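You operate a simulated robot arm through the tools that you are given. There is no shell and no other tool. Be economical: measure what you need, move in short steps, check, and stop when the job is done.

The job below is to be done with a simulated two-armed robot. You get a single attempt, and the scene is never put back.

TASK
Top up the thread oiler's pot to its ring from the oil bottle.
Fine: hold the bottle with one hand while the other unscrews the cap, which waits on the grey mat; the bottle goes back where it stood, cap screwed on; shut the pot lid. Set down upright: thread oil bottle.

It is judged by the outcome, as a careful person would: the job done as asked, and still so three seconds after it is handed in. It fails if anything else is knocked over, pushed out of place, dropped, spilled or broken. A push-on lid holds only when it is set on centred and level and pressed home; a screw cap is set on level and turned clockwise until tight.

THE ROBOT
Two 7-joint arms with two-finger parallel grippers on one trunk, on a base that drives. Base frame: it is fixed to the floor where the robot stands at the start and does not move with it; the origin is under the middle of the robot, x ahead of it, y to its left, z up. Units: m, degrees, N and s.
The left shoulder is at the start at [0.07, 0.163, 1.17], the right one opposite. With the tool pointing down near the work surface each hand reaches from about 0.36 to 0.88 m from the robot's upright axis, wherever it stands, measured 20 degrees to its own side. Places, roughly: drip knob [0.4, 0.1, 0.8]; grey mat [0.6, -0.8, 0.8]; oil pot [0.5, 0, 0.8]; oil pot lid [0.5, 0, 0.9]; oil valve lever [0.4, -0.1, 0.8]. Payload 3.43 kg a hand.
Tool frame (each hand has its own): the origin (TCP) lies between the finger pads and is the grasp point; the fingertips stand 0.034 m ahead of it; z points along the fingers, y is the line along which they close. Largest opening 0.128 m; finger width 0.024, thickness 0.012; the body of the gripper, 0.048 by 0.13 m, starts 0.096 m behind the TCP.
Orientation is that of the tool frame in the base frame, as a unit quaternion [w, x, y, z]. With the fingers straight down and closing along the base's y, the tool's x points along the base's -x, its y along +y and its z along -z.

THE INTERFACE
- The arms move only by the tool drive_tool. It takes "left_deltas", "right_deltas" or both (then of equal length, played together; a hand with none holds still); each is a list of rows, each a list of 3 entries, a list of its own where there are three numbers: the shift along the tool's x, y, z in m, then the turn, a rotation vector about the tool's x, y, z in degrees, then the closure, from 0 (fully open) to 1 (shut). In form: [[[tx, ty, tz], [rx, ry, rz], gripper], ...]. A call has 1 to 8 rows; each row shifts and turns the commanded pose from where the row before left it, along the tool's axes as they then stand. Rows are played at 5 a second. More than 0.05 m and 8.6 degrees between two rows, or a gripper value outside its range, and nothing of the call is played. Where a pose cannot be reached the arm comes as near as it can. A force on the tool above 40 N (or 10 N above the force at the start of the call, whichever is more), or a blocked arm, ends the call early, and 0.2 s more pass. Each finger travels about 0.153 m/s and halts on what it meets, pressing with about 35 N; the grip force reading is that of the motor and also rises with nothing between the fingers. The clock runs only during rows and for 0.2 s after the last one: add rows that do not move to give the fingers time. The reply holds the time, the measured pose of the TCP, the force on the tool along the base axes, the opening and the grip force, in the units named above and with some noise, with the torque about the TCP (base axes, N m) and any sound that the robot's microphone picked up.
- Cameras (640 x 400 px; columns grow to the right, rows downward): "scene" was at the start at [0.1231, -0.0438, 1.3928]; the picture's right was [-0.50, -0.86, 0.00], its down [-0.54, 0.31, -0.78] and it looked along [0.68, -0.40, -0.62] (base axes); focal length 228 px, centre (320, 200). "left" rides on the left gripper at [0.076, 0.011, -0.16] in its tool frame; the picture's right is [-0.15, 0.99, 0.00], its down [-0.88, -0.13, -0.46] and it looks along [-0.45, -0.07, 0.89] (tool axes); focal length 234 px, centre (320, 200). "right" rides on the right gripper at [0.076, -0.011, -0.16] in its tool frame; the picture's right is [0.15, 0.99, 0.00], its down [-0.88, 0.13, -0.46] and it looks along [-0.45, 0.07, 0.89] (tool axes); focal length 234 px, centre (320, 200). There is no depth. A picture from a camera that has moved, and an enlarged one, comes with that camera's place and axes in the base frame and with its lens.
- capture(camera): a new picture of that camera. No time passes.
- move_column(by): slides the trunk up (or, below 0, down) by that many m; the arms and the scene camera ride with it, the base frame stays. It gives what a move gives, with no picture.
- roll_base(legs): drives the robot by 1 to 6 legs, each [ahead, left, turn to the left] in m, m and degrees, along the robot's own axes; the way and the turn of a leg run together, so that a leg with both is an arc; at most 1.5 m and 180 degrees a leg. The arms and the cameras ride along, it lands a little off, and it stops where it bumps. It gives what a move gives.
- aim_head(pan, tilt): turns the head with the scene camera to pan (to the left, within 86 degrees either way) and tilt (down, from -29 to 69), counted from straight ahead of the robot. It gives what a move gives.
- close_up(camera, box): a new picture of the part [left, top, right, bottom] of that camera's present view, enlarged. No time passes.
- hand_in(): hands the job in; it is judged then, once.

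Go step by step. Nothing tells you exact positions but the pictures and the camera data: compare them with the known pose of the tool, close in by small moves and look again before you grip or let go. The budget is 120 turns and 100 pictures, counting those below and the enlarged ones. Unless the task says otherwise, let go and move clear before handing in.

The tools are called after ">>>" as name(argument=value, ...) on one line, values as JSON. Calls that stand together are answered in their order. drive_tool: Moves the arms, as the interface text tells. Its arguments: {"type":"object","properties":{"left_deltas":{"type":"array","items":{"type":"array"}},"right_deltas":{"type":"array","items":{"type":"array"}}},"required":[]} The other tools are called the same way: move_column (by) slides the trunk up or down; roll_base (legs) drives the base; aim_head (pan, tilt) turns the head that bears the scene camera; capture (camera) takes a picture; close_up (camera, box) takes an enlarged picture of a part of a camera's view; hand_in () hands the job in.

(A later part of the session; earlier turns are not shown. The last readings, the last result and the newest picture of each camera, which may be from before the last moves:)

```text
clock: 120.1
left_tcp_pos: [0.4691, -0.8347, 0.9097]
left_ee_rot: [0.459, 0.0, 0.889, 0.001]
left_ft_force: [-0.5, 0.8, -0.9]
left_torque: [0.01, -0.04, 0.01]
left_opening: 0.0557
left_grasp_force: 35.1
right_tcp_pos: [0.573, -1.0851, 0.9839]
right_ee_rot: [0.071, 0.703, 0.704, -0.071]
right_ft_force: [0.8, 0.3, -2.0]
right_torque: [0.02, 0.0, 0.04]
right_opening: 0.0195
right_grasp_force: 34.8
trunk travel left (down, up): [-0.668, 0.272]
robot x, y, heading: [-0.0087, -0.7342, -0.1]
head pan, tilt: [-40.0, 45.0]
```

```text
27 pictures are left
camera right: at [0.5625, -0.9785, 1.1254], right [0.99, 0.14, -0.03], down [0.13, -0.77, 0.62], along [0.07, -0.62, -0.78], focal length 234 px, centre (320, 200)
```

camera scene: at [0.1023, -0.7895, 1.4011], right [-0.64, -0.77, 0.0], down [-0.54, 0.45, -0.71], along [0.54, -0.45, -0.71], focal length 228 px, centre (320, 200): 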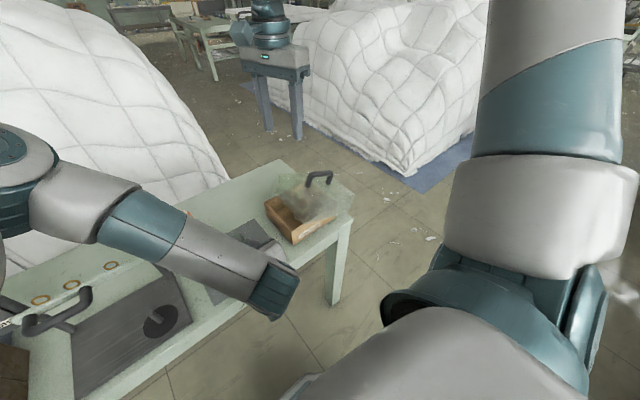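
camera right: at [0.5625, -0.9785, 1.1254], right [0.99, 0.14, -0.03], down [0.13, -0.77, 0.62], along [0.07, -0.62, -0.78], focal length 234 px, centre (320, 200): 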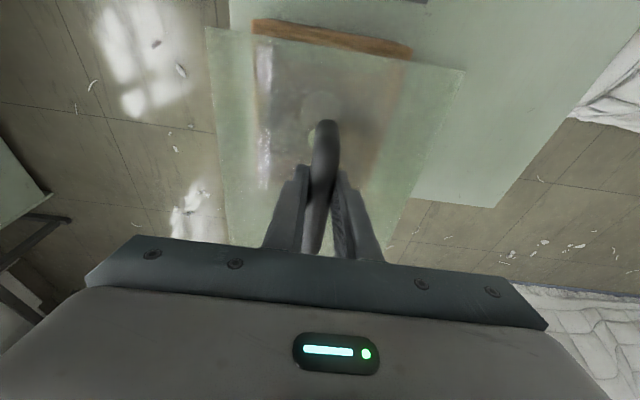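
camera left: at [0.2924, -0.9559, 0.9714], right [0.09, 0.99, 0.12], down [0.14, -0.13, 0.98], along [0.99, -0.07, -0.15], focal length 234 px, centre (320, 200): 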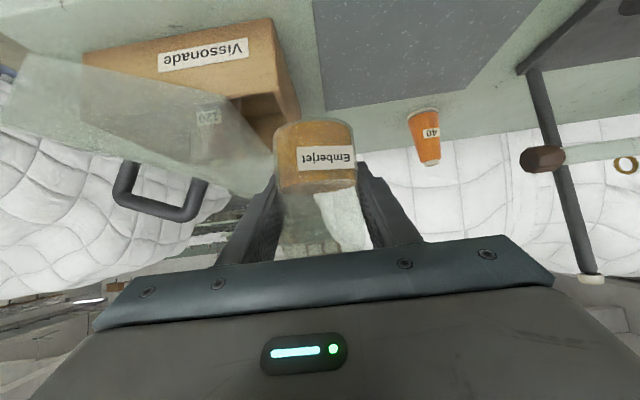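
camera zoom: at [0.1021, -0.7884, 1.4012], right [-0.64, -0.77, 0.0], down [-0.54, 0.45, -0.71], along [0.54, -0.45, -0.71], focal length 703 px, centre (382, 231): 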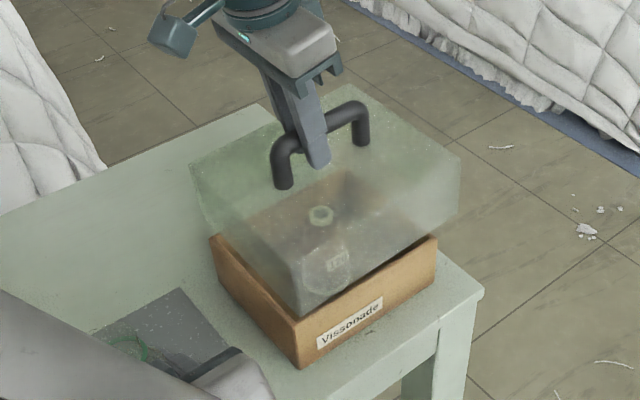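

Hood is level and nearly centred; small correction, then lowering onto the rim.

>>> drive_tool(right_deltas=[[[0.0069, 0.004, -0.0014], [0, 0, 0], 1], [[0.004, 0, 0.0196], [0, 0, 0], 1], [[0.0015, 0, 0.0074], [0, 0, 0], 1], [[0, 0, 0], [0, 0, 0], 1]])

>>> close_up(camera="scene", box=[235, 125, 365, 255])

```text
clock: 121.1
left_tcp_pos: [0.4691, -0.8336, 0.9093]
left_ee_rot: [0.459, 0.0, 0.889, 0.001]
left_ft_force: [0.1, -0.7, -2.3]
left_torque: [-0.04, -0.03, 0.0]
left_opening: 0.0554
left_grasp_force: 34.7
right_tcp_pos: [0.5781, -1.0795, 0.9538]
right_ee_rot: [0.069, 0.704, 0.704, -0.072]
right_ft_force: [-0.8, -0.5, -3.2]
right_torque: [0.1, 0.16, -0.21]
right_opening: 0.0195
right_grasp_force: 35.3
trunk travel left (down, up): [-0.668, 0.272]
robot x, y, heading: [-0.0065, -0.7363, 0.3]
head pan, tilt: [-40.0, 45.0]
```

```text
3.08 times, centred on (300, 190) of scene
camera zoom: at [0.1037, -0.7889, 1.4007], right [-0.64, -0.77, 0.0], down [-0.54, 0.45, -0.71], along [0.54, -0.45, -0.71], focal length 703 px, centre (382, 231)
```

zoom: 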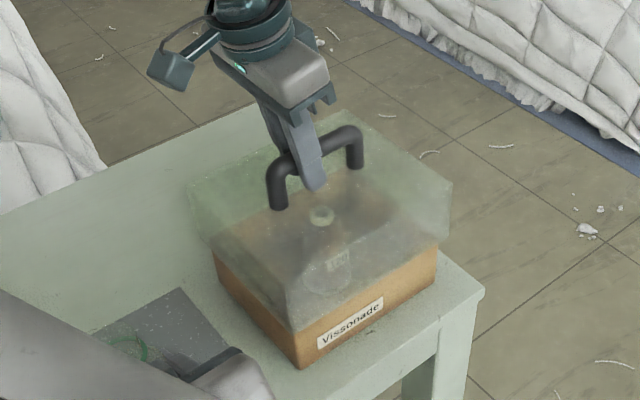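

>>> drive_tool(right_deltas=[[[0.0006, 0, 0.003], [0, 0, 0], 1], [[0.0004, 0, 0.002], [0, 0, 0], 1], [[0, 0, 0], [0, 0, 0], 1]])

>>> drive_tool(right_deltas=[[[0.0006, 0, 0.003], [0, 0, 0], 1], [[0.0004, 0, 0.002], [0, 0, 0], 1], [[0, 0, 0], [0, 0, 0], 1]])

```text
clock: 121.9
left_tcp_pos: [0.4684, -0.8348, 0.9097]
left_ee_rot: [0.459, 0.0, 0.889, 0.001]
left_ft_force: [0.1, 0.2, -1.1]
left_torque: [0.02, -0.03, -0.02]
left_opening: 0.0554
left_grasp_force: 35.0
right_tcp_pos: [0.5782, -1.0796, 0.9517]
right_ee_rot: [0.071, 0.703, 0.704, -0.07]
right_ft_force: [-0.5, -1.0, -1.4]
right_torque: [0.01, 0.08, -0.05]
right_opening: 0.0191
right_grasp_force: 35.0
trunk travel left (down, up): [-0.668, 0.272]
robot x, y, heading: [-0.0112, -0.7316, -0.1]
head pan, tilt: [-40.0, 45.0]
```

```text
clock: 122.7
left_tcp_pos: [0.4686, -0.8351, 0.9099]
left_ee_rot: [0.458, -0.001, 0.889, 0.002]
left_ft_force: [-0.1, -0.1, -0.9]
left_torque: [-0.01, -0.01, -0.01]
left_opening: 0.0557
left_grasp_force: 35.4
right_tcp_pos: [0.5779, -1.08, 0.9457]
right_ee_rot: [0.071, 0.703, 0.704, -0.071]
right_ft_force: [-0.9, 0.8, -2.3]
right_torque: [0.03, -0.01, -0.07]
right_opening: 0.019
right_grasp_force: 35.3
trunk travel left (down, up): [-0.668, 0.272]
robot x, y, heading: [-0.0081, -0.7343, -0.0]
head pan, tilt: [-40.0, 45.0]
```

>>> drive_tool(right_deltas=[[[0.0006, 0, 0.003], [0, 0, 0], 1], [[0.0006, 0, 0.003], [0, 0, 0], 1], [[0, 0, 0], [0, 0, 0], 1]])

>>> close_up(camera="scene", box=[235, 125, 365, 255])

```text
clock: 123.5
left_tcp_pos: [0.4646, -0.8342, 0.9113]
left_ee_rot: [0.46, 0.0, 0.888, 0.0]
left_ft_force: [0.3, 0.9, -0.7]
left_torque: [0.01, 0.01, -0.01]
left_opening: 0.0556
left_grasp_force: 34.9
right_tcp_pos: [0.5758, -1.0794, 0.9439]
right_ee_rot: [0.074, 0.703, 0.704, -0.068]
right_ft_force: [-7.8, -4.2, 25.5]
right_torque: [0.29, 0.0, -0.04]
right_opening: 0.0192
right_grasp_force: 34.9
trunk travel left (down, up): [-0.668, 0.272]
robot x, y, heading: [-0.0096, -0.7347, 0.3]
head pan, tilt: [-40.0, 45.0]
```

```text
3.08 times, centred on (300, 190) of scene
camera zoom: at [0.0983, -0.7879, 1.4018], right [-0.64, -0.77, 0.0], down [-0.54, 0.45, -0.71], along [0.54, -0.46, -0.71], focal length 703 px, centre (382, 231)
```

zoom: 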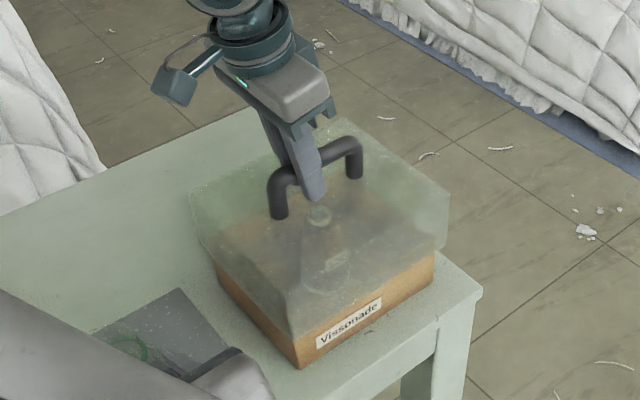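

The hood has seated on its rim at the original height. Releasing and checking it.

>>> drive_tool(right_deltas=[[[-0.0005, 0, -0.0025], [0, 0, 0], 1], [[0, 0, 0], [0, 0, 0], 0.9], [[0, 0, 0], [0, 0, 0], 0.7], [[0, 0, 0], [0, 0, 0], 0.5], [[0, 0, 0], [0, 0, 0], 0.45], [[-0.008, 0, -0.039], [0, 0, 0], 0.45], [[-0.008, 0, -0.039], [0, 0, 0], 0.45], [[-0.008, 0, -0.039], [0, 0, 0], 0.45]])

>>> close_up(camera="scene", box=[235, 125, 365, 255])

>>> close_up(camera="right", box=[160, 0, 480, 240])

```text
clock: 125.3
left_tcp_pos: [0.4659, -0.8336, 0.91]
left_ee_rot: [0.459, 0.0, 0.889, 0.001]
left_ft_force: [-0.2, -0.1, -1.7]
left_torque: [-0.01, -0.01, 0.01]
left_opening: 0.0555
left_grasp_force: 34.9
right_tcp_pos: [0.5774, -1.0786, 1.0653]
right_ee_rot: [0.071, 0.703, 0.704, -0.07]
right_ft_force: [-0.4, -0.4, 0.1]
right_torque: [0.0, 0.0, 0.03]
right_opening: 0.0703
right_grasp_force: 0.0
trunk travel left (down, up): [-0.668, 0.272]
robot x, y, heading: [-0.0082, -0.739, 0.1]
head pan, tilt: [-40.0, 45.0]
```

```text
3.08 times, centred on (300, 190) of scene
camera zoom: at [0.1013, -0.7884, 1.4012], right [-0.64, -0.77, 0.0], down [-0.54, 0.45, -0.71], along [0.54, -0.45, -0.71], focal length 703 px, centre (382, 231)
```

zoom: 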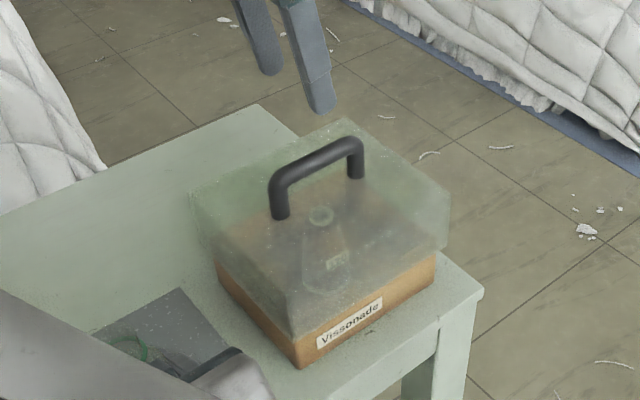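

```text
1.67 times, centred on (320, 120) of right
camera zoom: at [0.5659, -0.9722, 1.2057], right [0.99, 0.14, -0.03], down [0.13, -0.77, 0.62], along [0.07, -0.62, -0.78], focal length 390 px, centre (320, 333)
```

zoom: 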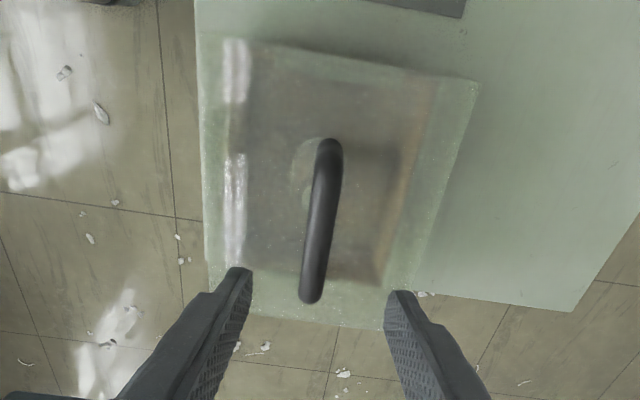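

The box is restored. Now I'll straighten the right hand, back off, and drive to the oiler with the bottle kept level.

>>> drive_tool(right_deltas=[[[0, 0, -0.02], [0, 6, 0], 0.45], [[0, 0, -0.02], [0, 5.5, 0], 0.45]])

>>> roll_base(legs=[[-0.32, 0, 0], [0, 0.45, 0], [0, 0.45, 0]])

>>> drive_tool(left_deltas=[[[-0.017, 0.03, -0.012], [0, 0, 0], 1], [[-0.017, 0.04, -0.012], [0, 0, 0], 1], [[-0.017, 0.04, -0.012], [0, 0, 0], 1], [[-0.017, 0.04, -0.012], [0, 0, 0], 1], [[-0.017, 0.04, -0.012], [0, 0, 0], 1], [[0, 0.03, 0], [0, 0, 0], 1]], right_deltas=[[[0, 0, 0], [0, 0, -8], 1], [[0, 0, 0], [0, 0, -8], 1], [[0, 0, 0], [0, 0, -8], 1], [[0, 0, 0], [0, 0, -8], 1], [[0, 0, 0], [0, 0, -8], 1], [[0, 0, 0], [0, 0, -8], 1]])

>>> drive_tool(right_deltas=[[[0, 0, 0], [0, 0, -8], 1], [[0, 0, 0], [0, 0, -8], 1], [[0, 0, 0], [0, 0, -8], 1], [[0, 0, 0], [0, 0, -8], 1], [[0, 0, 0], [0, 0, -8], 1], [[0, 0, 0], [0, 0, -2], 1]])

```text
clock: 125.9
left_tcp_pos: [0.467, -0.8349, 0.9093]
left_ee_rot: [0.459, 0.001, 0.888, 0.001]
left_ft_force: [0.0, -1.1, -1.6]
left_torque: [0.01, -0.02, -0.02]
left_opening: 0.0557
left_grasp_force: 35.3
right_tcp_pos: [0.5762, -1.0737, 1.1031]
right_ee_rot: [0.0, 0.707, 0.707, -0.001]
right_ft_force: [0.0, 0.0, 0.0]
right_torque: [0.05, -0.03, -0.01]
right_opening: 0.0705
right_grasp_force: 0.1
trunk travel left (down, up): [-0.668, 0.272]
robot x, y, heading: [-0.0034, -0.7378, 0.0]
head pan, tilt: [-40.0, 45.0]
```

```text
clock: 132.7
left_tcp_pos: [0.1461, 0.0628, 0.9101]
left_ee_rot: [0.458, -0.002, 0.889, 0.001]
left_ft_force: [0.5, -0.2, -1.5]
left_torque: [0.0, -0.06, 0.0]
left_opening: 0.0559
left_grasp_force: 35.7
right_tcp_pos: [0.2563, -0.1738, 1.1034]
right_ee_rot: [0.0, 0.705, 0.709, 0.0]
right_ft_force: [-0.8, 0.1, 0.1]
right_torque: [-0.01, 0.02, -0.05]
right_opening: 0.0706
right_grasp_force: 0.1
trunk travel left (down, up): [-0.668, 0.272]
robot x, y, heading: [-0.3315, 0.1628, 0.3]
head pan, tilt: [-40.0, 45.0]
```

```text
clock: 134.1
left_tcp_pos: [0.1961, 0.2486, 1.0032]
left_ee_rot: [0.459, -0.003, 0.888, 0.002]
left_ft_force: [0.3, 0.5, -2.1]
left_torque: [-0.02, -0.05, -0.01]
left_opening: 0.0556
left_grasp_force: 35.3
left hand out of reach, approached as far as the arm can: row 4, 5, 6
right_tcp_pos: [0.2572, -0.1708, 1.104]
right_ee_rot: [0.001, 0.354, 0.935, -0.001]
right_ft_force: [-0.7, -0.3, -0.2]
right_torque: [-0.04, 0.04, 0.02]
right_opening: 0.0
right_grasp_force: 32.5
trunk travel left (down, up): [-0.668, 0.272]
robot x, y, heading: [-0.3315, 0.1597, 0.0]
head pan, tilt: [-40.0, 45.0]
```

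```text
clock: 135.5
left_tcp_pos: [0.1974, 0.2475, 1.0046]
left_ee_rot: [0.458, -0.002, 0.889, 0.002]
left_ft_force: [-0.5, -0.4, -1.9]
left_torque: [0.0, -0.04, -0.01]
left_opening: 0.0556
left_grasp_force: 35.1
right_tcp_pos: [0.2554, -0.1723, 1.1032]
right_ee_rot: [0.0, -0.005, 1.0, 0.0]
right_ft_force: [0.9, 0.1, -0.6]
right_torque: [0.02, 0.0, -0.02]
right_opening: 0.0002
right_grasp_force: 32.8
trunk travel left (down, up): [-0.668, 0.272]
robot x, y, heading: [-0.3316, 0.1647, 0.2]
head pan, tilt: [-40.0, 45.0]
```

Now pitching the right hand's fingers forward for the lid tab.

>>> drive_tool(right_deltas=[[[0, 0, 0], [0, -8, 0], 0.6], [[0, 0, 0], [0, -8, 0], 0.6], [[0, 0, 0], [0, -8, 0], 0.6], [[0, 0, 0], [0, -8, 0], 0.6], [[0, 0, 0], [0, -8, 0], 0.6], [[0, 0, 0], [0, -8, 0], 0.6], [[0, 0, 0], [0, -7, 0], 0.6]])

>>> aim_head(pan=-12, tilt=35)

>>> capture(camera="scene")

>>> capture(camera="right")

```text
clock: 137.1
left_tcp_pos: [0.1956, 0.2477, 1.005]
left_ee_rot: [0.459, -0.001, 0.889, 0.002]
left_ft_force: [0.7, -0.8, -1.3]
left_torque: [-0.01, -0.04, 0.02]
left_opening: 0.0556
left_grasp_force: 35.1
right_tcp_pos: [0.2576, -0.1741, 1.1026]
right_ee_rot: [0.463, -0.003, 0.887, 0.002]
right_ft_force: [-0.2, 0.1, -0.2]
right_torque: [-0.01, -0.03, 0.0]
right_opening: 0.0511
right_grasp_force: 0.1
trunk travel left (down, up): [-0.668, 0.272]
robot x, y, heading: [-0.3307, 0.1607, 0.3]
head pan, tilt: [-40.0, 45.0]
```

```text
clock: 138.0
left_tcp_pos: [0.1965, 0.2464, 1.0038]
left_ee_rot: [0.459, -0.002, 0.889, 0.002]
left_ft_force: [0.3, -0.2, -1.8]
left_torque: [0.0, -0.05, 0.0]
left_opening: 0.0554
left_grasp_force: 35.1
right_tcp_pos: [0.2573, -0.1728, 1.1034]
right_ee_rot: [0.462, -0.004, 0.887, 0.001]
right_ft_force: [1.0, 0.4, -0.5]
right_torque: [0.0, 0.03, 0.0]
right_opening: 0.0512
right_grasp_force: 0.2
trunk travel left (down, up): [-0.668, 0.272]
robot x, y, heading: [-0.3337, 0.1577, 0.3]
head pan, tilt: [-12.0, 35.0]
```

```text
22 pictures are left
camera scene: at [-0.1971, 0.1428, 1.4159], right [-0.2, -0.98, 0.0], down [-0.56, 0.12, -0.82], along [0.8, -0.17, -0.57], focal length 228 px, centre (320, 200)
```

scene: 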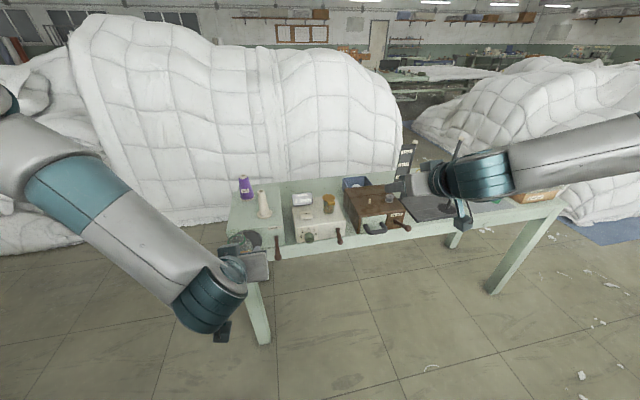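

```text
21 pictures are left
camera right: at [0.0825, -0.1845, 1.1329], right [-0.09, 0.99, -0.12], down [0.13, 0.13, 0.98], along [0.99, 0.07, -0.14], focal length 234 px, centre (320, 200)
```

right: 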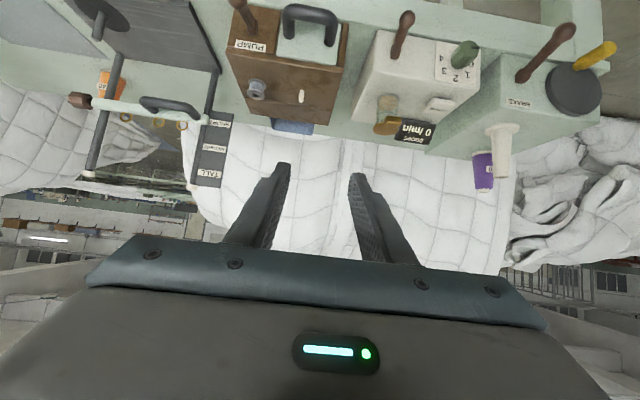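

The lid reads at [0.49, -0.045, 0.915], as expected. Driving forward 0.2 m and bringing the right hand in front of the tab.

>>> roll_base(legs=[[0.2, 0, 0]])

>>> drive_tool(right_deltas=[[[0, 0.032, 0], [0, 0, 0], 0.55], [[0, 0.032, 0], [0, 0, 0], 0.55], [[0, 0.032, 0], [0, 0, 0], 0.55], [[0, 0.032, 0], [0, 0, 0], 0.55], [[0.0369, 0, 0.0257], [0, 0, 0], 0.55], [[0.0369, 0, 0.0257], [0, 0, 0], 0.55], [[0, 0, 0], [0, 0, 0], 0.55]])

>>> capture(camera="right")

```text
clock: 139.6
left_tcp_pos: [0.3977, 0.2489, 1.0058]
left_ee_rot: [0.459, -0.003, 0.889, 0.002]
left_ft_force: [-0.8, -0.2, -1.8]
left_torque: [0.03, -0.03, -0.01]
left_opening: 0.0558
left_grasp_force: 35.7
right_tcp_pos: [0.458, -0.1712, 1.1044]
right_ee_rot: [0.462, -0.003, 0.887, 0.001]
right_ft_force: [-0.1, 0.5, -0.5]
right_torque: [0.02, 0.01, -0.05]
right_opening: 0.0511
right_grasp_force: 0.1
trunk travel left (down, up): [-0.668, 0.272]
robot x, y, heading: [-0.1311, 0.1602, 0.2]
head pan, tilt: [-12.0, 35.0]
```

```text
clock: 141.2
left_tcp_pos: [0.3953, 0.2497, 1.0047]
left_ee_rot: [0.459, -0.002, 0.889, 0.002]
left_ft_force: [-0.1, 0.6, -1.5]
left_torque: [0.01, -0.01, -0.04]
left_opening: 0.0558
left_grasp_force: 34.8
right_tcp_pos: [0.4546, -0.0425, 1.0133]
right_ee_rot: [0.463, -0.004, 0.886, 0.001]
right_ft_force: [-0.5, 0.8, 0.8]
right_torque: [-0.03, 0.02, -0.02]
right_opening: 0.0577
right_grasp_force: 0.0
trunk travel left (down, up): [-0.668, 0.272]
robot x, y, heading: [-0.1298, 0.1627, 0.1]
head pan, tilt: [-12.0, 35.0]
```

```text
20 pictures are left
camera right: at [0.2818, -0.0543, 1.0429], right [-0.09, 0.99, -0.12], down [0.13, 0.13, 0.98], along [0.99, 0.07, -0.14], focal length 234 px, centre (320, 200)
```

right: 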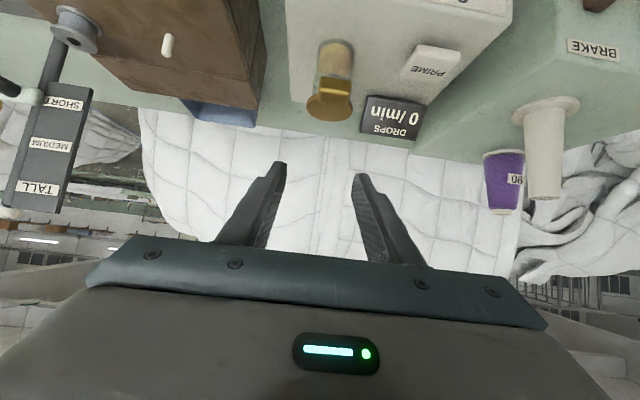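

Aligned on the tab (y ≈ -0.040). Descending to straddle it.

>>> drive_tool(right_deltas=[[[0.0306, 0.0025, 0.0236], [0, 0, 0], 0.55], [[0.0246, 0, 0.0171], [0, 0, 0], 0.55], [[0.0164, 0, 0.0114], [0, 0, 0], 0.55], [[0, 0, 0], [0, 0, 0], 0.55]])

>>> capture(camera="right")

```text
clock: 142.2
left_tcp_pos: [0.3983, 0.2484, 1.0039]
left_ee_rot: [0.458, -0.002, 0.889, 0.003]
left_ft_force: [-0.7, -1.3, -2.1]
left_torque: [0.0, -0.05, -0.01]
left_opening: 0.0555
left_grasp_force: 35.3
right_tcp_pos: [0.4631, -0.0498, 0.9438]
right_ee_rot: [0.459, -0.003, 0.888, 0.0]
right_ft_force: [0.1, 0.4, 0.1]
right_torque: [-0.02, 0.0, -0.02]
right_opening: 0.0575
right_grasp_force: 0.0
right hand out of reach, approached as far as the arm can: row 2, 3
trunk travel left (down, up): [-0.668, 0.272]
robot x, y, heading: [-0.1282, 0.162, 0.1]
head pan, tilt: [-12.0, 35.0]
```

```text
19 pictures are left
camera right: at [0.2882, -0.0598, 0.9738], right [-0.09, 0.99, -0.12], down [0.14, 0.13, 0.98], along [0.99, 0.07, -0.15], focal length 234 px, centre (320, 200)
```

right: 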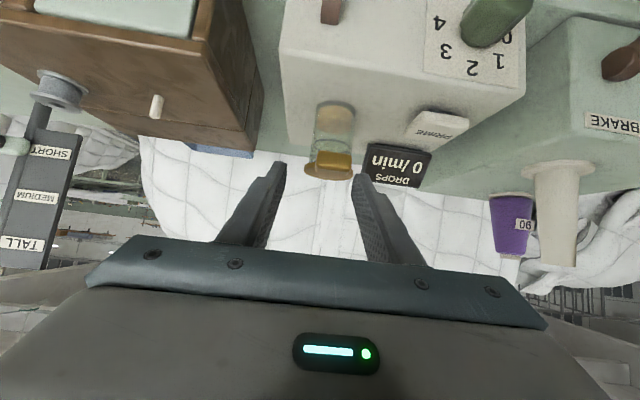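

>>> drive_tool(left_deltas=[[[-0.0273, 0, -0.019], [0, 0, 0], 1], [[-0.0273, 0, -0.019], [0, 0, 0], 1], [[-0.0273, 0, -0.019], [0, 0, 0], 1], [[0, 0, 0], [0, 0, 0], 1]], right_deltas=[[[-0.0273, 0, -0.019], [0, 0, 0], 0.55], [[-0.0273, 0, -0.019], [0, 0, 0], 0.55], [[-0.0273, 0.009, -0.019], [0, 0, 0], 0.55], [[0, 0, 0], [0, 0, 0], 0.55]])

>>> move_column(by=-0.11)

```text
clock: 143.2
left_tcp_pos: [0.3991, 0.2474, 1.104]
left_ee_rot: [0.459, -0.002, 0.888, 0.003]
left_ft_force: [0.1, -0.6, -2.1]
left_torque: [0.02, -0.03, 0.03]
left_opening: 0.0557
left_grasp_force: 34.6
right_tcp_pos: [0.4628, -0.0399, 1.0433]
right_ee_rot: [0.462, -0.003, 0.887, 0.002]
right_ft_force: [-0.2, -0.2, 0.7]
right_torque: [0.01, 0.0, 0.03]
right_opening: 0.0577
right_grasp_force: 0.2
trunk travel left (down, up): [-0.668, 0.272]
robot x, y, heading: [-0.1293, 0.1586, 0.3]
head pan, tilt: [-12.0, 35.0]
```

```text
clock: 144.6
left_tcp_pos: [0.3991, 0.2485, 0.9933]
left_ee_rot: [0.459, -0.003, 0.889, 0.002]
left_ft_force: [0.0, 0.5, -1.7]
left_torque: [0.03, -0.01, 0.03]
left_opening: 0.0554
left_grasp_force: 35.6
right_tcp_pos: [0.4623, -0.0392, 0.9337]
right_ee_rot: [0.461, -0.005, 0.887, 0.002]
right_ft_force: [-1.0, 0.2, -0.3]
right_torque: [0.01, 0.05, 0.0]
right_opening: 0.0578
right_grasp_force: 0.0
trunk travel left (down, up): [-0.558, 0.382]
robot x, y, heading: [-0.126, 0.1665, 0.2]
head pan, tilt: [-12.0, 35.0]
```

>>> drive_tool(right_deltas=[[[0.0095, -0.001, 0.0066], [0, 0, 0], 0.55], [[0, 0, 0], [0, 0, 0], 0.55]])

>>> close_up(camera="right", box=[240, 100, 400, 240])

>>> close_up(camera="scene", box=[270, 170, 410, 290])

```text
clock: 145.2
left_tcp_pos: [0.3995, 0.2489, 0.9932]
left_ee_rot: [0.458, -0.002, 0.889, 0.002]
left_ft_force: [-0.7, 0.6, -1.7]
left_torque: [-0.01, -0.01, 0.01]
left_opening: 0.0556
left_grasp_force: 35.3
right_tcp_pos: [0.4621, -0.0409, 0.9215]
right_ee_rot: [0.462, -0.004, 0.887, 0.002]
right_ft_force: [0.4, 0.7, -0.3]
right_torque: [0.02, 0.03, 0.02]
right_opening: 0.0578
right_grasp_force: 0.1
trunk travel left (down, up): [-0.558, 0.382]
robot x, y, heading: [-0.1288, 0.1642, 0.4]
head pan, tilt: [-12.0, 35.0]
```

```text
2.86 times, centred on (320, 170) of right
camera zoom: at [0.2878, -0.052, 0.9514], right [-0.09, 0.99, -0.12], down [0.13, 0.13, 0.98], along [0.99, 0.07, -0.14], focal length 669 px, centre (320, 286)
```

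zoom: 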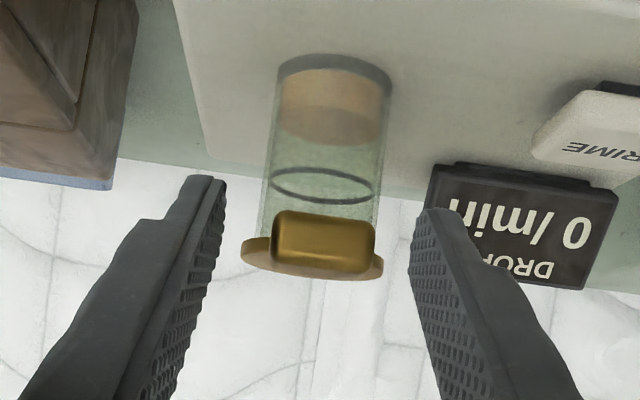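

```text
3.33 times, centred on (340, 230) of scene
camera zoom: at [0.004, 0.1444, 1.306], right [-0.2, -0.98, 0.0], down [-0.56, 0.12, -0.82], along [0.8, -0.17, -0.57], focal length 761 px, centre (253, 100)
```

zoom: 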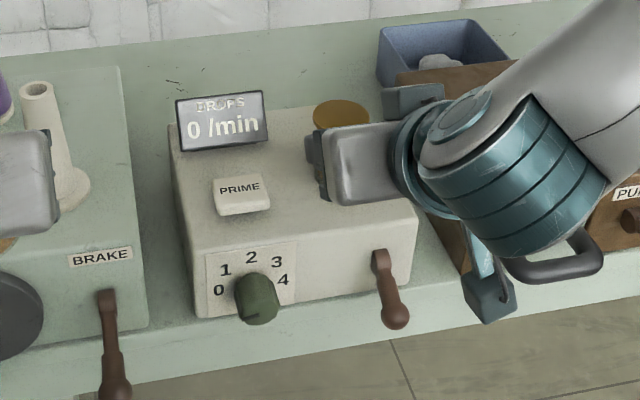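

The tab (28 mm wide) is centred between the fingers. Gripping it and starting a small opening arc about a rear hinge.

>>> drive_tool(right_deltas=[[[0, 0, 0], [0, 0, 0], 0.7], [[0, 0, 0], [0, 0, 0], 0.85], [[0, 0, 0], [0, 0, 0], 1], [[0, 0, 0], [0, 0, 0], 1], [[-0.0096, 0, -0.0038], [0, 4, 0], 1], [[-0.0096, 0, -0.0032], [0, 4, 0], 1], [[0, 0, 0], [0, 0, 0], 1]])

>>> close_up(camera="right", box=[240, 100, 400, 240])

```text
clock: 146.8
left_tcp_pos: [0.3994, 0.2489, 0.9939]
left_ee_rot: [0.459, -0.003, 0.888, 0.003]
left_ft_force: [-0.6, 0.2, -1.5]
left_torque: [0.01, -0.03, 0.01]
left_opening: 0.0556
left_grasp_force: 35.2
right_tcp_pos: [0.4682, -0.0395, 0.9412]
right_ee_rot: [0.396, -0.005, 0.918, 0.001]
right_ft_force: [-12.3, 8.6, -15.9]
right_torque: [0.11, 1.62, -0.21]
right_opening: 0.0298
right_grasp_force: 45.3
trunk travel left (down, up): [-0.558, 0.382]
robot x, y, heading: [-0.1329, 0.1644, 0.1]
head pan, tilt: [-12.0, 35.0]
```

```text
2.86 times, centred on (320, 170) of right
camera zoom: at [0.2987, -0.0515, 0.9946], right [-0.11, 0.99, -0.11], down [0.27, 0.13, 0.95], along [0.96, 0.07, -0.28], focal length 669 px, centre (320, 286)
```

zoom: 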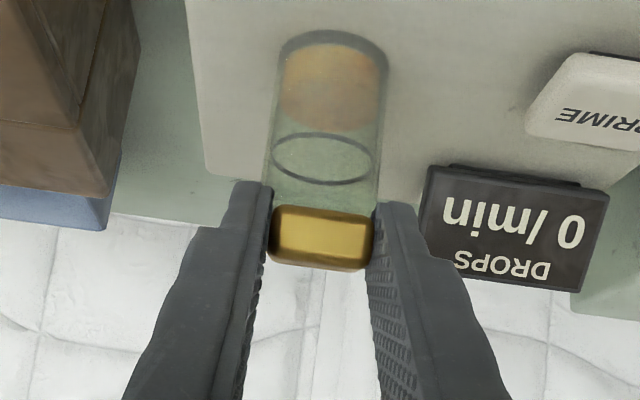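

The tab rose ~1.6 cm, so the lid is hinged at the rear. I'll rotate the hand along with the lid to reduce the torque.

>>> drive_tool(right_deltas=[[[-0.0019, 0, 0], [0, 6, 0], 1], [[-0.0109, 0, -0.0034], [0, 8, 0], 1], [[-0.0109, 0, -0.0034], [0, 8, 0], 1], [[0, 0, 0], [0, 0, 0], 1]])

```text
clock: 147.8
left_tcp_pos: [0.3964, 0.2488, 0.994]
left_ee_rot: [0.459, -0.003, 0.888, 0.002]
left_ft_force: [-0.9, 0.0, -1.5]
left_torque: [0.0, -0.01, 0.01]
left_opening: 0.0557
left_grasp_force: 34.8
right_tcp_pos: [0.4837, -0.0396, 0.9653]
right_ee_rot: [0.219, -0.004, 0.976, 0.001]
right_ft_force: [0.8, 5.5, 21.5]
right_torque: [0.19, -1.42, -0.51]
right_opening: 0.0298
right_grasp_force: 44.9
trunk travel left (down, up): [-0.558, 0.382]
robot x, y, heading: [-0.1335, 0.1591, 0.0]
head pan, tilt: [-12.0, 35.0]
```

>>> drive_tool(right_deltas=[[[0.0003, 0, -0.0027], [0, -5, 0], 1], [[0, 0, 0], [0, 0, 0], 1]])

>>> close_up(camera="scene", box=[290, 170, 390, 250])

```text
clock: 148.4
left_tcp_pos: [0.398, 0.2489, 0.9935]
left_ee_rot: [0.459, -0.003, 0.888, 0.002]
left_ft_force: [-0.4, 0.3, -1.3]
left_torque: [0.01, 0.01, 0.02]
left_opening: 0.0559
left_grasp_force: 35.1
right_tcp_pos: [0.479, -0.0384, 0.9605]
right_ee_rot: [0.256, -0.004, 0.967, 0.0]
right_ft_force: [-13.9, 11.0, -9.8]
right_torque: [0.08, 1.26, -0.12]
right_opening: 0.0297
right_grasp_force: 45.0
trunk travel left (down, up): [-0.558, 0.382]
robot x, y, heading: [-0.1278, 0.1619, 0.1]
head pan, tilt: [-12.0, 35.0]
```

```text
5.00 times, centred on (340, 210) of scene
camera zoom: at [0.0036, 0.1456, 1.3057], right [-0.2, -0.98, 0.0], down [-0.56, 0.12, -0.82], along [0.8, -0.17, -0.57], focal length 1142 px, centre (220, 150)
```

zoom: 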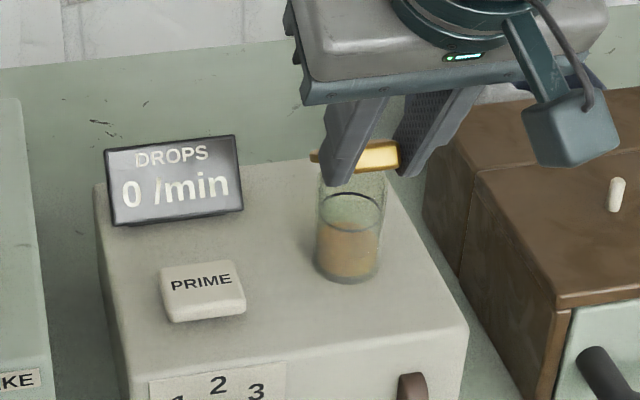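

The lid is swinging open on its hinge as modelled. Continuing the arc.

>>> drive_tool(right_deltas=[[[-0.0093, 0, 0.0005], [0, 8.5, 0], 1], [[-0.0108, 0, -0.0036], [0, 8.3, 0], 1], [[-0.0108, 0, -0.0036], [0, 8, 0], 1], [[0, 0, 0], [0, 0, 0], 1]])

```text
clock: 149.4
left_tcp_pos: [0.3965, 0.2495, 0.995]
left_ee_rot: [0.46, -0.003, 0.888, 0.002]
left_ft_force: [-0.8, 0.0, -1.4]
left_torque: [0.04, 0.02, -0.02]
left_opening: 0.0555
left_grasp_force: 34.8
right_tcp_pos: [0.5056, -0.0392, 0.9837]
right_ee_rot: [0.046, -0.004, 0.999, -0.001]
right_ft_force: [-13.8, 4.9, 10.4]
right_torque: [0.24, 0.6, -0.14]
right_opening: 0.0298
right_grasp_force: 44.8
trunk travel left (down, up): [-0.558, 0.382]
robot x, y, heading: [-0.1335, 0.1606, 0.3]
head pan, tilt: [-12.0, 35.0]
```

>>> drive_tool(right_deltas=[[[-0.0099, 0, -0.0047], [0, 8, 0], 1], [[-0.0108, 0, -0.0036], [0, 8, 0], 1], [[-0.0108, 0, -0.0036], [0, 8, 0], 1], [[0, 0, 0], [0, 0, 0], 1]])

>>> close_up(camera="scene", box=[290, 150, 390, 250])

```text
clock: 149.9
left_tcp_pos: [0.3988, 0.2494, 0.9937]
left_ee_rot: [0.459, -0.003, 0.888, 0.002]
left_ft_force: [-0.5, -0.4, -0.6]
left_torque: [0.04, 0.0, 0.03]
left_opening: 0.0556
left_grasp_force: 34.6
right_tcp_pos: [0.5171, -0.0405, 0.9877]
right_ee_rot: [-0.038, -0.007, 0.999, 0.009]
right_ft_force: [10.1, 12.4, -9.6]
right_torque: [-0.85, -0.63, -0.67]
right_opening: 0.0297
right_grasp_force: 45.4
right hand out of reach, approached as far as the arm can: row 1, 2
trunk travel left (down, up): [-0.558, 0.382]
robot x, y, heading: [-0.1305, 0.1619, 0.4]
head pan, tilt: [-12.0, 35.0]
stopped in row 2 (right hand): the force on the tool passed its limit (the readings are from after the stop); the commanded pose is now the measured one
```

```text
4.00 times, centred on (340, 200) of scene
camera zoom: at [0.0049, 0.145, 1.3057], right [-0.2, -0.98, 0.0], down [-0.56, 0.11, -0.82], along [0.8, -0.16, -0.57], focal length 914 px, centre (240, 200)
```

zoom: 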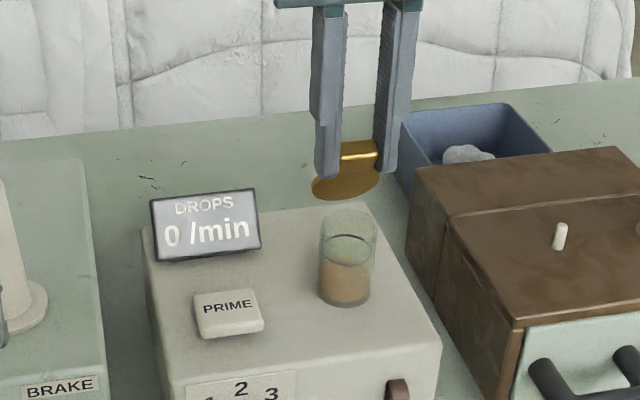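

The lid is about 60° open and the wrist is at its limit; I'll continue the arc by translation only, letting the tab pivot between the pads.

>>> drive_tool(right_deltas=[[[-0.004, 0, -0.002], [0, -3, 0], 1], [[-0.006, 0, -0.003], [0, 0, 0], 1], [[-0.0088, 0, -0.002], [0, 0, 0], 1], [[0, 0, 0], [0, 0, 0], 1]])

```text
clock: 150.9
left_tcp_pos: [0.3975, 0.254, 0.9934]
left_ee_rot: [0.458, -0.005, 0.889, 0.002]
left_ft_force: [1.1, 0.0, -1.3]
left_torque: [0.02, -0.08, 0.02]
left_opening: 0.0554
left_grasp_force: 35.0
right_tcp_pos: [0.5292, -0.04, 0.997]
right_ee_rot: [-0.014, -0.009, 1.0, 0.008]
right_ft_force: [-13.7, 28.8, -12.7]
right_torque: [0.12, 1.4, -0.58]
right_opening: 0.0297
right_grasp_force: 44.4
right hand out of reach, approached as far as the arm can: row 3
trunk travel left (down, up): [-0.558, 0.382]
robot x, y, heading: [-0.1279, 0.1633, 0.7]
head pan, tilt: [-12.0, 35.0]
```

>>> drive_tool(right_deltas=[[[0, 0, 0], [0, 0, 0], 0.75], [[0, 0, 0], [0, 0, 0], 0.6], [[0, 0, 0], [0, 0, 0], 0.55]])

>>> close_up(camera="scene", box=[290, 150, 390, 250])

```text
clock: 151.7
left_tcp_pos: [0.3995, 0.2491, 0.9932]
left_ee_rot: [0.459, -0.004, 0.889, 0.003]
left_ft_force: [0.1, -0.1, -1.4]
left_torque: [-0.01, -0.04, 0.01]
left_opening: 0.0555
left_grasp_force: 34.5
right_tcp_pos: [0.5291, -0.0466, 0.995]
right_ee_rot: [-0.013, -0.007, 1.0, 0.008]
right_ft_force: [-0.8, -0.5, -0.4]
right_torque: [-0.02, 0.0, 0.03]
right_opening: 0.0577
right_grasp_force: 0.1
trunk travel left (down, up): [-0.558, 0.382]
robot x, y, heading: [-0.1304, 0.1621, 0.7]
head pan, tilt: [-12.0, 35.0]
```

```text
4.00 times, centred on (340, 200) of scene
camera zoom: at [0.0049, 0.1447, 1.306], right [-0.2, -0.98, 0.0], down [-0.56, 0.11, -0.82], along [0.8, -0.16, -0.57], focal length 914 px, centre (240, 200)
```

zoom: 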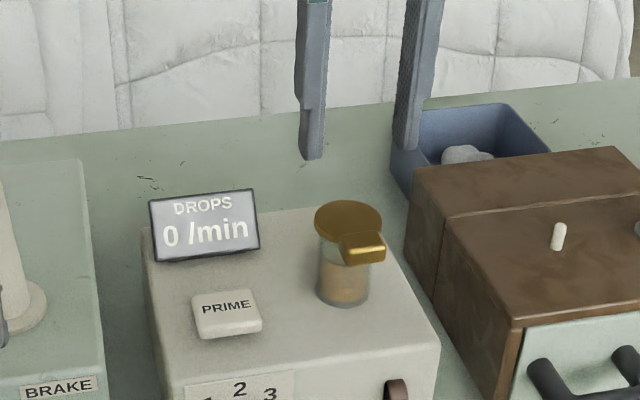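

On release the lid fell shut, so it must be swung past vertical. I'll back off, stand closer and more to the left so the right hand has more reach, and start with level fingers.

>>> drive_tool(right_deltas=[[[0, 0, -0.03], [0, 0, 0], 0.55], [[0.03, 0, -0.03], [0, 0, 0], 0.55], [[0.045, 0, 0], [0, 0, 0], 0.55], [[0.045, 0, 0], [0, 0, 0], 0.55], [[0.03, 0, 0], [0, 0, 0], 0.55]], left_deltas=[[[-0.0273, 0, -0.019], [0, 0, 0], 1], [[-0.0273, 0, -0.019], [0, 0, 0], 1], [[0.0114, 0, -0.0164], [0, 0, 0], 1], [[0.0114, 0, -0.0164], [0, 0, 0], 1], [[0, 0, 0], [0, 0, 0], 1]])

>>> roll_base(legs=[[0, 0.1, 0], [0.05, 0, -0.5]])

>>> drive_tool(right_deltas=[[[0, 0, 0], [0, -8.2, 0], 0.55], [[0, 0, 0], [0, -8.2, 0], 0.55], [[0, 0, 0], [0, -8.2, 0], 0.55], [[0, 0, 0], [0, -8.2, 0], 0.55], [[0, 0, 0], [0, -8.2, 0], 0.55], [[0, 0, 0], [0, -8.2, 0], 0.55], [[0, 0, 0], [0, -8.2, 0], 0.55], [[0, 0, 0], [0, -8.2, 0], 0.55]])

>>> drive_tool(right_deltas=[[[0, 0, 0], [0, -8.2, 0], 0.55], [[0, 0, 0], [0, -8.2, 0], 0.55], [[0, 0, 0], [0, -3, 0], 0.55]])

```text
clock: 152.9
left_tcp_pos: [0.3671, 0.2447, 1.0656]
left_ee_rot: [0.459, -0.004, 0.889, 0.003]
left_ft_force: [0.4, -0.9, -0.6]
left_torque: [0.05, -0.04, -0.01]
left_opening: 0.0558
left_grasp_force: 35.0
left hand out of reach, approached as far as the arm can: row 4
right_tcp_pos: [0.381, -0.0489, 1.0598]
right_ee_rot: [-0.015, -0.006, 1.0, 0.007]
right_ft_force: [-0.1, -0.2, 0.3]
right_torque: [-0.05, 0.01, -0.02]
right_opening: 0.0578
right_grasp_force: 0.1
trunk travel left (down, up): [-0.558, 0.382]
robot x, y, heading: [-0.132, 0.1618, 0.7]
head pan, tilt: [-12.0, 35.0]
```

```text
clock: 154.6
left_tcp_pos: [0.4176, 0.3399, 1.0652]
left_ee_rot: [0.458, 0.001, 0.889, 0.001]
left_ft_force: [-0.1, 0.8, -2.8]
left_torque: [-0.03, -0.02, 0.03]
left_opening: 0.0555
left_grasp_force: 35.4
right_tcp_pos: [0.4285, 0.0453, 1.0598]
right_ee_rot: [-0.014, -0.001, 1.0, 0.007]
right_ft_force: [0.1, 0.1, -0.2]
right_torque: [-0.02, 0.01, -0.03]
right_opening: 0.0577
right_grasp_force: 0.1
trunk travel left (down, up): [-0.558, 0.382]
robot x, y, heading: [-0.0839, 0.2655, -0.4]
head pan, tilt: [-12.0, 35.0]
```

```text
clock: 156.4
left_tcp_pos: [0.4179, 0.3388, 1.0651]
left_ee_rot: [0.458, 0.0, 0.889, 0.001]
left_ft_force: [-0.2, -0.6, -1.8]
left_torque: [-0.03, -0.01, -0.02]
left_opening: 0.0556
left_grasp_force: 34.6
right_tcp_pos: [0.4902, 0.0504, 1.0872]
right_ee_rot: [0.529, 0.003, 0.849, 0.007]
right_ft_force: [0.9, 0.9, 0.2]
right_torque: [-0.03, 0.0, 0.0]
right_opening: 0.0575
right_grasp_force: 0.2
right hand out of reach, approached as far as the arm can: row 6, 7, 8
trunk travel left (down, up): [-0.558, 0.382]
robot x, y, heading: [-0.0808, 0.2571, -0.2]
head pan, tilt: [-12.0, 35.0]
```

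```text
clock: 157.2
left_tcp_pos: [0.4177, 0.3381, 1.0646]
left_ee_rot: [0.457, 0.002, 0.889, 0.001]
left_ft_force: [-0.2, -0.1, -1.1]
left_torque: [0.0, -0.01, 0.02]
left_opening: 0.0557
left_grasp_force: 35.2
right_tcp_pos: [0.5299, 0.054, 1.0976]
right_ee_rot: [0.666, 0.005, 0.746, 0.007]
right_ft_force: [0.2, 0.6, -0.5]
right_torque: [0.01, 0.03, 0.03]
right_opening: 0.0577
right_grasp_force: 0.1
right hand out of reach, approached as far as the arm can: row 1, 2, 3
trunk travel left (down, up): [-0.558, 0.382]
robot x, y, heading: [-0.0824, 0.2629, -0.1]
head pan, tilt: [-12.0, 35.0]
```

>>> roll_base(legs=[[-0.05, 0, 0]])

>>> drive_tool(right_deltas=[[[0, -0.047, 0], [0, 6.7, 0], 0.55], [[0, -0.047, 0], [0, 6.7, 0], 0.55], [[0.04, 0, 0.01], [0, 0, 0], 0.55], [[0.04, 0, 0.01], [0, 0, 0], 0.55], [[0.035, 0, 0.009], [0, 0, 0], 0.55], [[0, 0, 0], [0, 0, 0], 0.55]])

>>> capture(camera="right")

```text
clock: 158.1
left_tcp_pos: [0.3666, 0.3389, 1.0658]
left_ee_rot: [0.457, 0.001, 0.89, 0.001]
left_ft_force: [-0.3, -0.2, -1.3]
left_torque: [0.04, -0.04, -0.01]
left_opening: 0.0556
left_grasp_force: 35.3
right_tcp_pos: [0.4797, 0.0565, 1.0978]
right_ee_rot: [0.665, 0.005, 0.747, 0.006]
right_ft_force: [0.2, -0.3, 0.6]
right_torque: [-0.01, 0.03, 0.02]
right_opening: 0.0576
right_grasp_force: 0.1
trunk travel left (down, up): [-0.558, 0.382]
robot x, y, heading: [-0.1273, 0.2606, -0.2]
head pan, tilt: [-12.0, 35.0]
```

```text
clock: 159.5
left_tcp_pos: [0.3688, 0.342, 1.0647]
left_ee_rot: [0.456, 0.0, 0.89, 0.001]
left_ft_force: [-0.2, -0.4, -1.9]
left_torque: [-0.03, 0.01, -0.02]
left_opening: 0.0557
left_grasp_force: 35.2
right_tcp_pos: [0.469, -0.035, 0.9857]
right_ee_rot: [0.571, 0.003, 0.821, 0.005]
right_ft_force: [0.6, 0.1, 0.0]
right_torque: [-0.01, -0.02, -0.05]
right_opening: 0.0578
right_grasp_force: 0.2
right hand out of reach, approached as far as the arm can: row 5
trunk travel left (down, up): [-0.558, 0.382]
robot x, y, heading: [-0.1292, 0.259, -0.1]
head pan, tilt: [-12.0, 35.0]
```

```text
12 pictures are left
camera right: at [0.293, -0.0457, 0.9697], right [-0.05, 0.99, -0.12], down [-0.12, 0.12, 0.99], along [0.99, 0.07, 0.11], focal length 234 px, centre (320, 200)
```

right: 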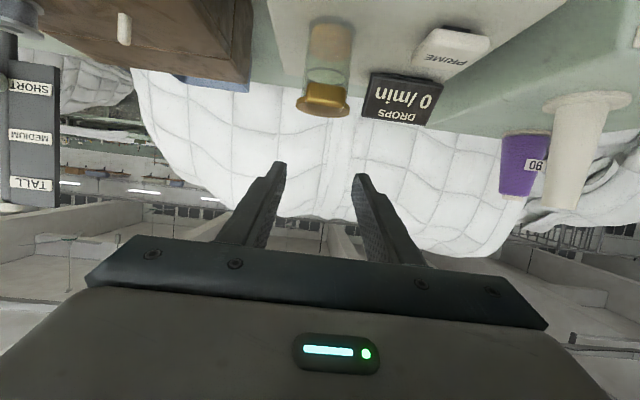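

>>> roll_base(legs=[[-0.03, 0, 0]])

>>> drive_tool(right_deltas=[[[0.0283, -0.0015, 0.0215], [0, 0, 0], 0.55], [[0.0283, -0.0015, 0.0215], [0, 0, 0], 0.55], [[0, 0, 0], [0, 0, 0], 0.55]])

```text
clock: 160.4
left_tcp_pos: [0.3383, 0.3399, 1.0647]
left_ee_rot: [0.458, 0.0, 0.889, 0.002]
left_ft_force: [-0.3, -0.1, -0.8]
left_torque: [0.01, 0.0, -0.01]
left_opening: 0.0557
left_grasp_force: 35.1
right_tcp_pos: [0.4388, -0.0362, 0.9851]
right_ee_rot: [0.571, 0.003, 0.821, 0.007]
right_ft_force: [-0.7, -1.2, -0.5]
right_torque: [0.03, 0.02, 0.0]
right_opening: 0.0577
right_grasp_force: 0.1
trunk travel left (down, up): [-0.558, 0.382]
robot x, y, heading: [-0.1596, 0.2613, -0.2]
head pan, tilt: [-12.0, 35.0]
```

```text
clock: 161.2
left_tcp_pos: [0.3376, 0.3397, 1.0653]
left_ee_rot: [0.458, 0.0, 0.889, 0.001]
left_ft_force: [0.5, -0.4, -1.5]
left_torque: [0.0, 0.0, 0.03]
left_opening: 0.0555
left_grasp_force: 35.0
right_tcp_pos: [0.4657, -0.037, 0.9738]
right_ee_rot: [0.563, 0.004, 0.826, 0.005]
right_ft_force: [0.6, -0.6, -0.2]
right_torque: [-0.02, -0.03, 0.0]
right_opening: 0.0574
right_grasp_force: 0.0
right hand out of reach, approached as far as the arm can: row 1, 2
trunk travel left (down, up): [-0.558, 0.382]
robot x, y, heading: [-0.1638, 0.262, 0.1]
head pan, tilt: [-12.0, 35.0]
```

>>> drive_tool(right_deltas=[[[-0.022, -0.0005, -0.01], [0, 0, 0], 0.55], [[-0.022, 0, -0.01], [0, 0, 0], 0.55]])

>>> move_column(by=-0.08)

```text
clock: 161.8
left_tcp_pos: [0.3374, 0.3407, 1.0657]
left_ee_rot: [0.458, 0.0, 0.889, 0.001]
left_ft_force: [-0.4, -0.6, -1.1]
left_torque: [0.01, -0.04, -0.03]
left_opening: 0.0556
left_grasp_force: 34.9
right_tcp_pos: [0.4616, -0.0366, 1.0233]
right_ee_rot: [0.571, 0.003, 0.821, 0.007]
right_ft_force: [0.1, 0.4, 0.0]
right_torque: [0.01, 0.01, 0.01]
right_opening: 0.0574
right_grasp_force: 0.0
trunk travel left (down, up): [-0.558, 0.382]
robot x, y, heading: [-0.1623, 0.2615, -0.0]
head pan, tilt: [-12.0, 35.0]
```

```text
clock: 162.9
left_tcp_pos: [0.338, 0.3401, 0.986]
left_ee_rot: [0.457, 0.001, 0.889, 0.0]
left_ft_force: [0.6, -0.5, -0.4]
left_torque: [0.01, -0.02, -0.02]
left_opening: 0.0556
left_grasp_force: 35.0
right_tcp_pos: [0.4605, -0.0372, 0.9417]
right_ee_rot: [0.571, 0.002, 0.821, 0.007]
right_ft_force: [0.6, -1.0, 0.2]
right_torque: [0.0, 0.03, 0.0]
right_opening: 0.0577
right_grasp_force: 0.1
trunk travel left (down, up): [-0.478, 0.462]
robot x, y, heading: [-0.1581, 0.2637, 0.2]
head pan, tilt: [-12.0, 35.0]
```

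>>> drive_tool(right_deltas=[[[0.0226, -0.001, 0.0082], [0, 0, 0], 0.55], [[0, 0, 0], [0, 0, 0], 0.75], [[0, 0, 0], [0, 0, 0], 1], [[0, 0, 0], [0, 0, 0], 1], [[-0.0114, 0, -0.0013], [0, 8, 0], 1], [[-0.0114, 0, -0.0013], [0, 8, 0], 1], [[-0.0114, 0, -0.0013], [0, 8, 0], 1], [[0, 0, 0], [0, 0, 0], 1]])

```text
clock: 164.7
left_tcp_pos: [0.3354, 0.3384, 0.9866]
left_ee_rot: [0.459, 0.0, 0.888, 0.002]
left_ft_force: [0.6, 0.2, -1.7]
left_torque: [-0.02, 0.0, 0.0]
left_opening: 0.0556
left_grasp_force: 35.2
right_tcp_pos: [0.4714, -0.0392, 0.9491]
right_ee_rot: [0.388, 0.002, 0.922, 0.007]
right_ft_force: [-15.4, -9.5, 8.0]
right_torque: [-0.62, 0.06, -0.18]
right_opening: 0.0298
right_grasp_force: 44.9
trunk travel left (down, up): [-0.478, 0.462]
robot x, y, heading: [-0.1581, 0.2628, -0.4]
head pan, tilt: [-12.0, 35.0]
```

>>> drive_tool(right_deltas=[[[-0.0112, 0, -0.0025], [0, 8, 0], 1], [[-0.0114, 0, -0.0015], [0, 8, 0], 1], [[-0.0114, 0, -0.0015], [0, 8, 0], 1], [[0, 0, 0], [0, 0, 0], 1]])

>>> drive_tool(right_deltas=[[[-0.0114, 0, -0.0015], [0, 8, 0], 1], [[-0.0114, 0, -0.0015], [0, 8, 0], 1], [[0, 0, 0], [0, 0, 0], 1]])

```text
clock: 165.7
left_tcp_pos: [0.3358, 0.3392, 0.9864]
left_ee_rot: [0.459, 0.0, 0.889, 0.002]
left_ft_force: [0.9, 0.0, -1.6]
left_torque: [0.03, -0.06, -0.01]
left_opening: 0.0557
left_grasp_force: 35.1
right_tcp_pos: [0.4949, -0.0402, 0.9768]
right_ee_rot: [0.188, 0.001, 0.982, 0.008]
right_ft_force: [-18.0, -6.9, 7.8]
right_torque: [-0.49, 0.7, -0.36]
right_opening: 0.0298
right_grasp_force: 44.7
trunk travel left (down, up): [-0.478, 0.462]
robot x, y, heading: [-0.1575, 0.2629, 0.0]
head pan, tilt: [-12.0, 35.0]
```

```text
clock: 166.5
left_tcp_pos: [0.3354, 0.34, 0.9874]
left_ee_rot: [0.46, 0.0, 0.888, 0.003]
left_ft_force: [-0.1, 0.1, -0.9]
left_torque: [-0.05, -0.02, 0.01]
left_opening: 0.0557
left_grasp_force: 35.1
right_tcp_pos: [0.5147, -0.0397, 0.9877]
right_ee_rot: [0.051, 0.0, 0.999, 0.008]
right_ft_force: [-14.7, -9.2, 17.8]
right_torque: [-1.01, 0.62, -0.56]
right_opening: 0.0295
right_grasp_force: 45.0
trunk travel left (down, up): [-0.478, 0.462]
robot x, y, heading: [-0.1614, 0.2651, 0.1]
head pan, tilt: [-12.0, 35.0]
```

>>> drive_tool(right_deltas=[[[-0.0104, 0, -0.0035], [0, 8, 0], 1], [[-0.0114, 0, -0.0015], [0, 8, 0], 1], [[0, 0, 0], [0, 0, 0], 1]])

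```text
clock: 166.9
left_tcp_pos: [0.3364, 0.3395, 0.9856]
left_ee_rot: [0.46, 0.001, 0.888, 0.001]
left_ft_force: [-0.8, 0.0, -1.5]
left_torque: [-0.02, -0.01, -0.01]
left_opening: 0.0557
left_grasp_force: 34.9
right_tcp_pos: [0.5227, -0.0395, 0.9889]
right_ee_rot: [0.005, -0.001, 1.0, 0.004]
right_ft_force: [-8.1, -3.2, 5.2]
right_torque: [-0.31, 0.53, -0.02]
right_opening: 0.0298
right_grasp_force: 45.0
trunk travel left (down, up): [-0.478, 0.462]
robot x, y, heading: [-0.1613, 0.2641, 0.1]
head pan, tilt: [-12.0, 35.0]
stopped in row 1 (right hand): the force on the tool passed its limit (the readings are from after the stop); the commanded pose is now the measured one
```

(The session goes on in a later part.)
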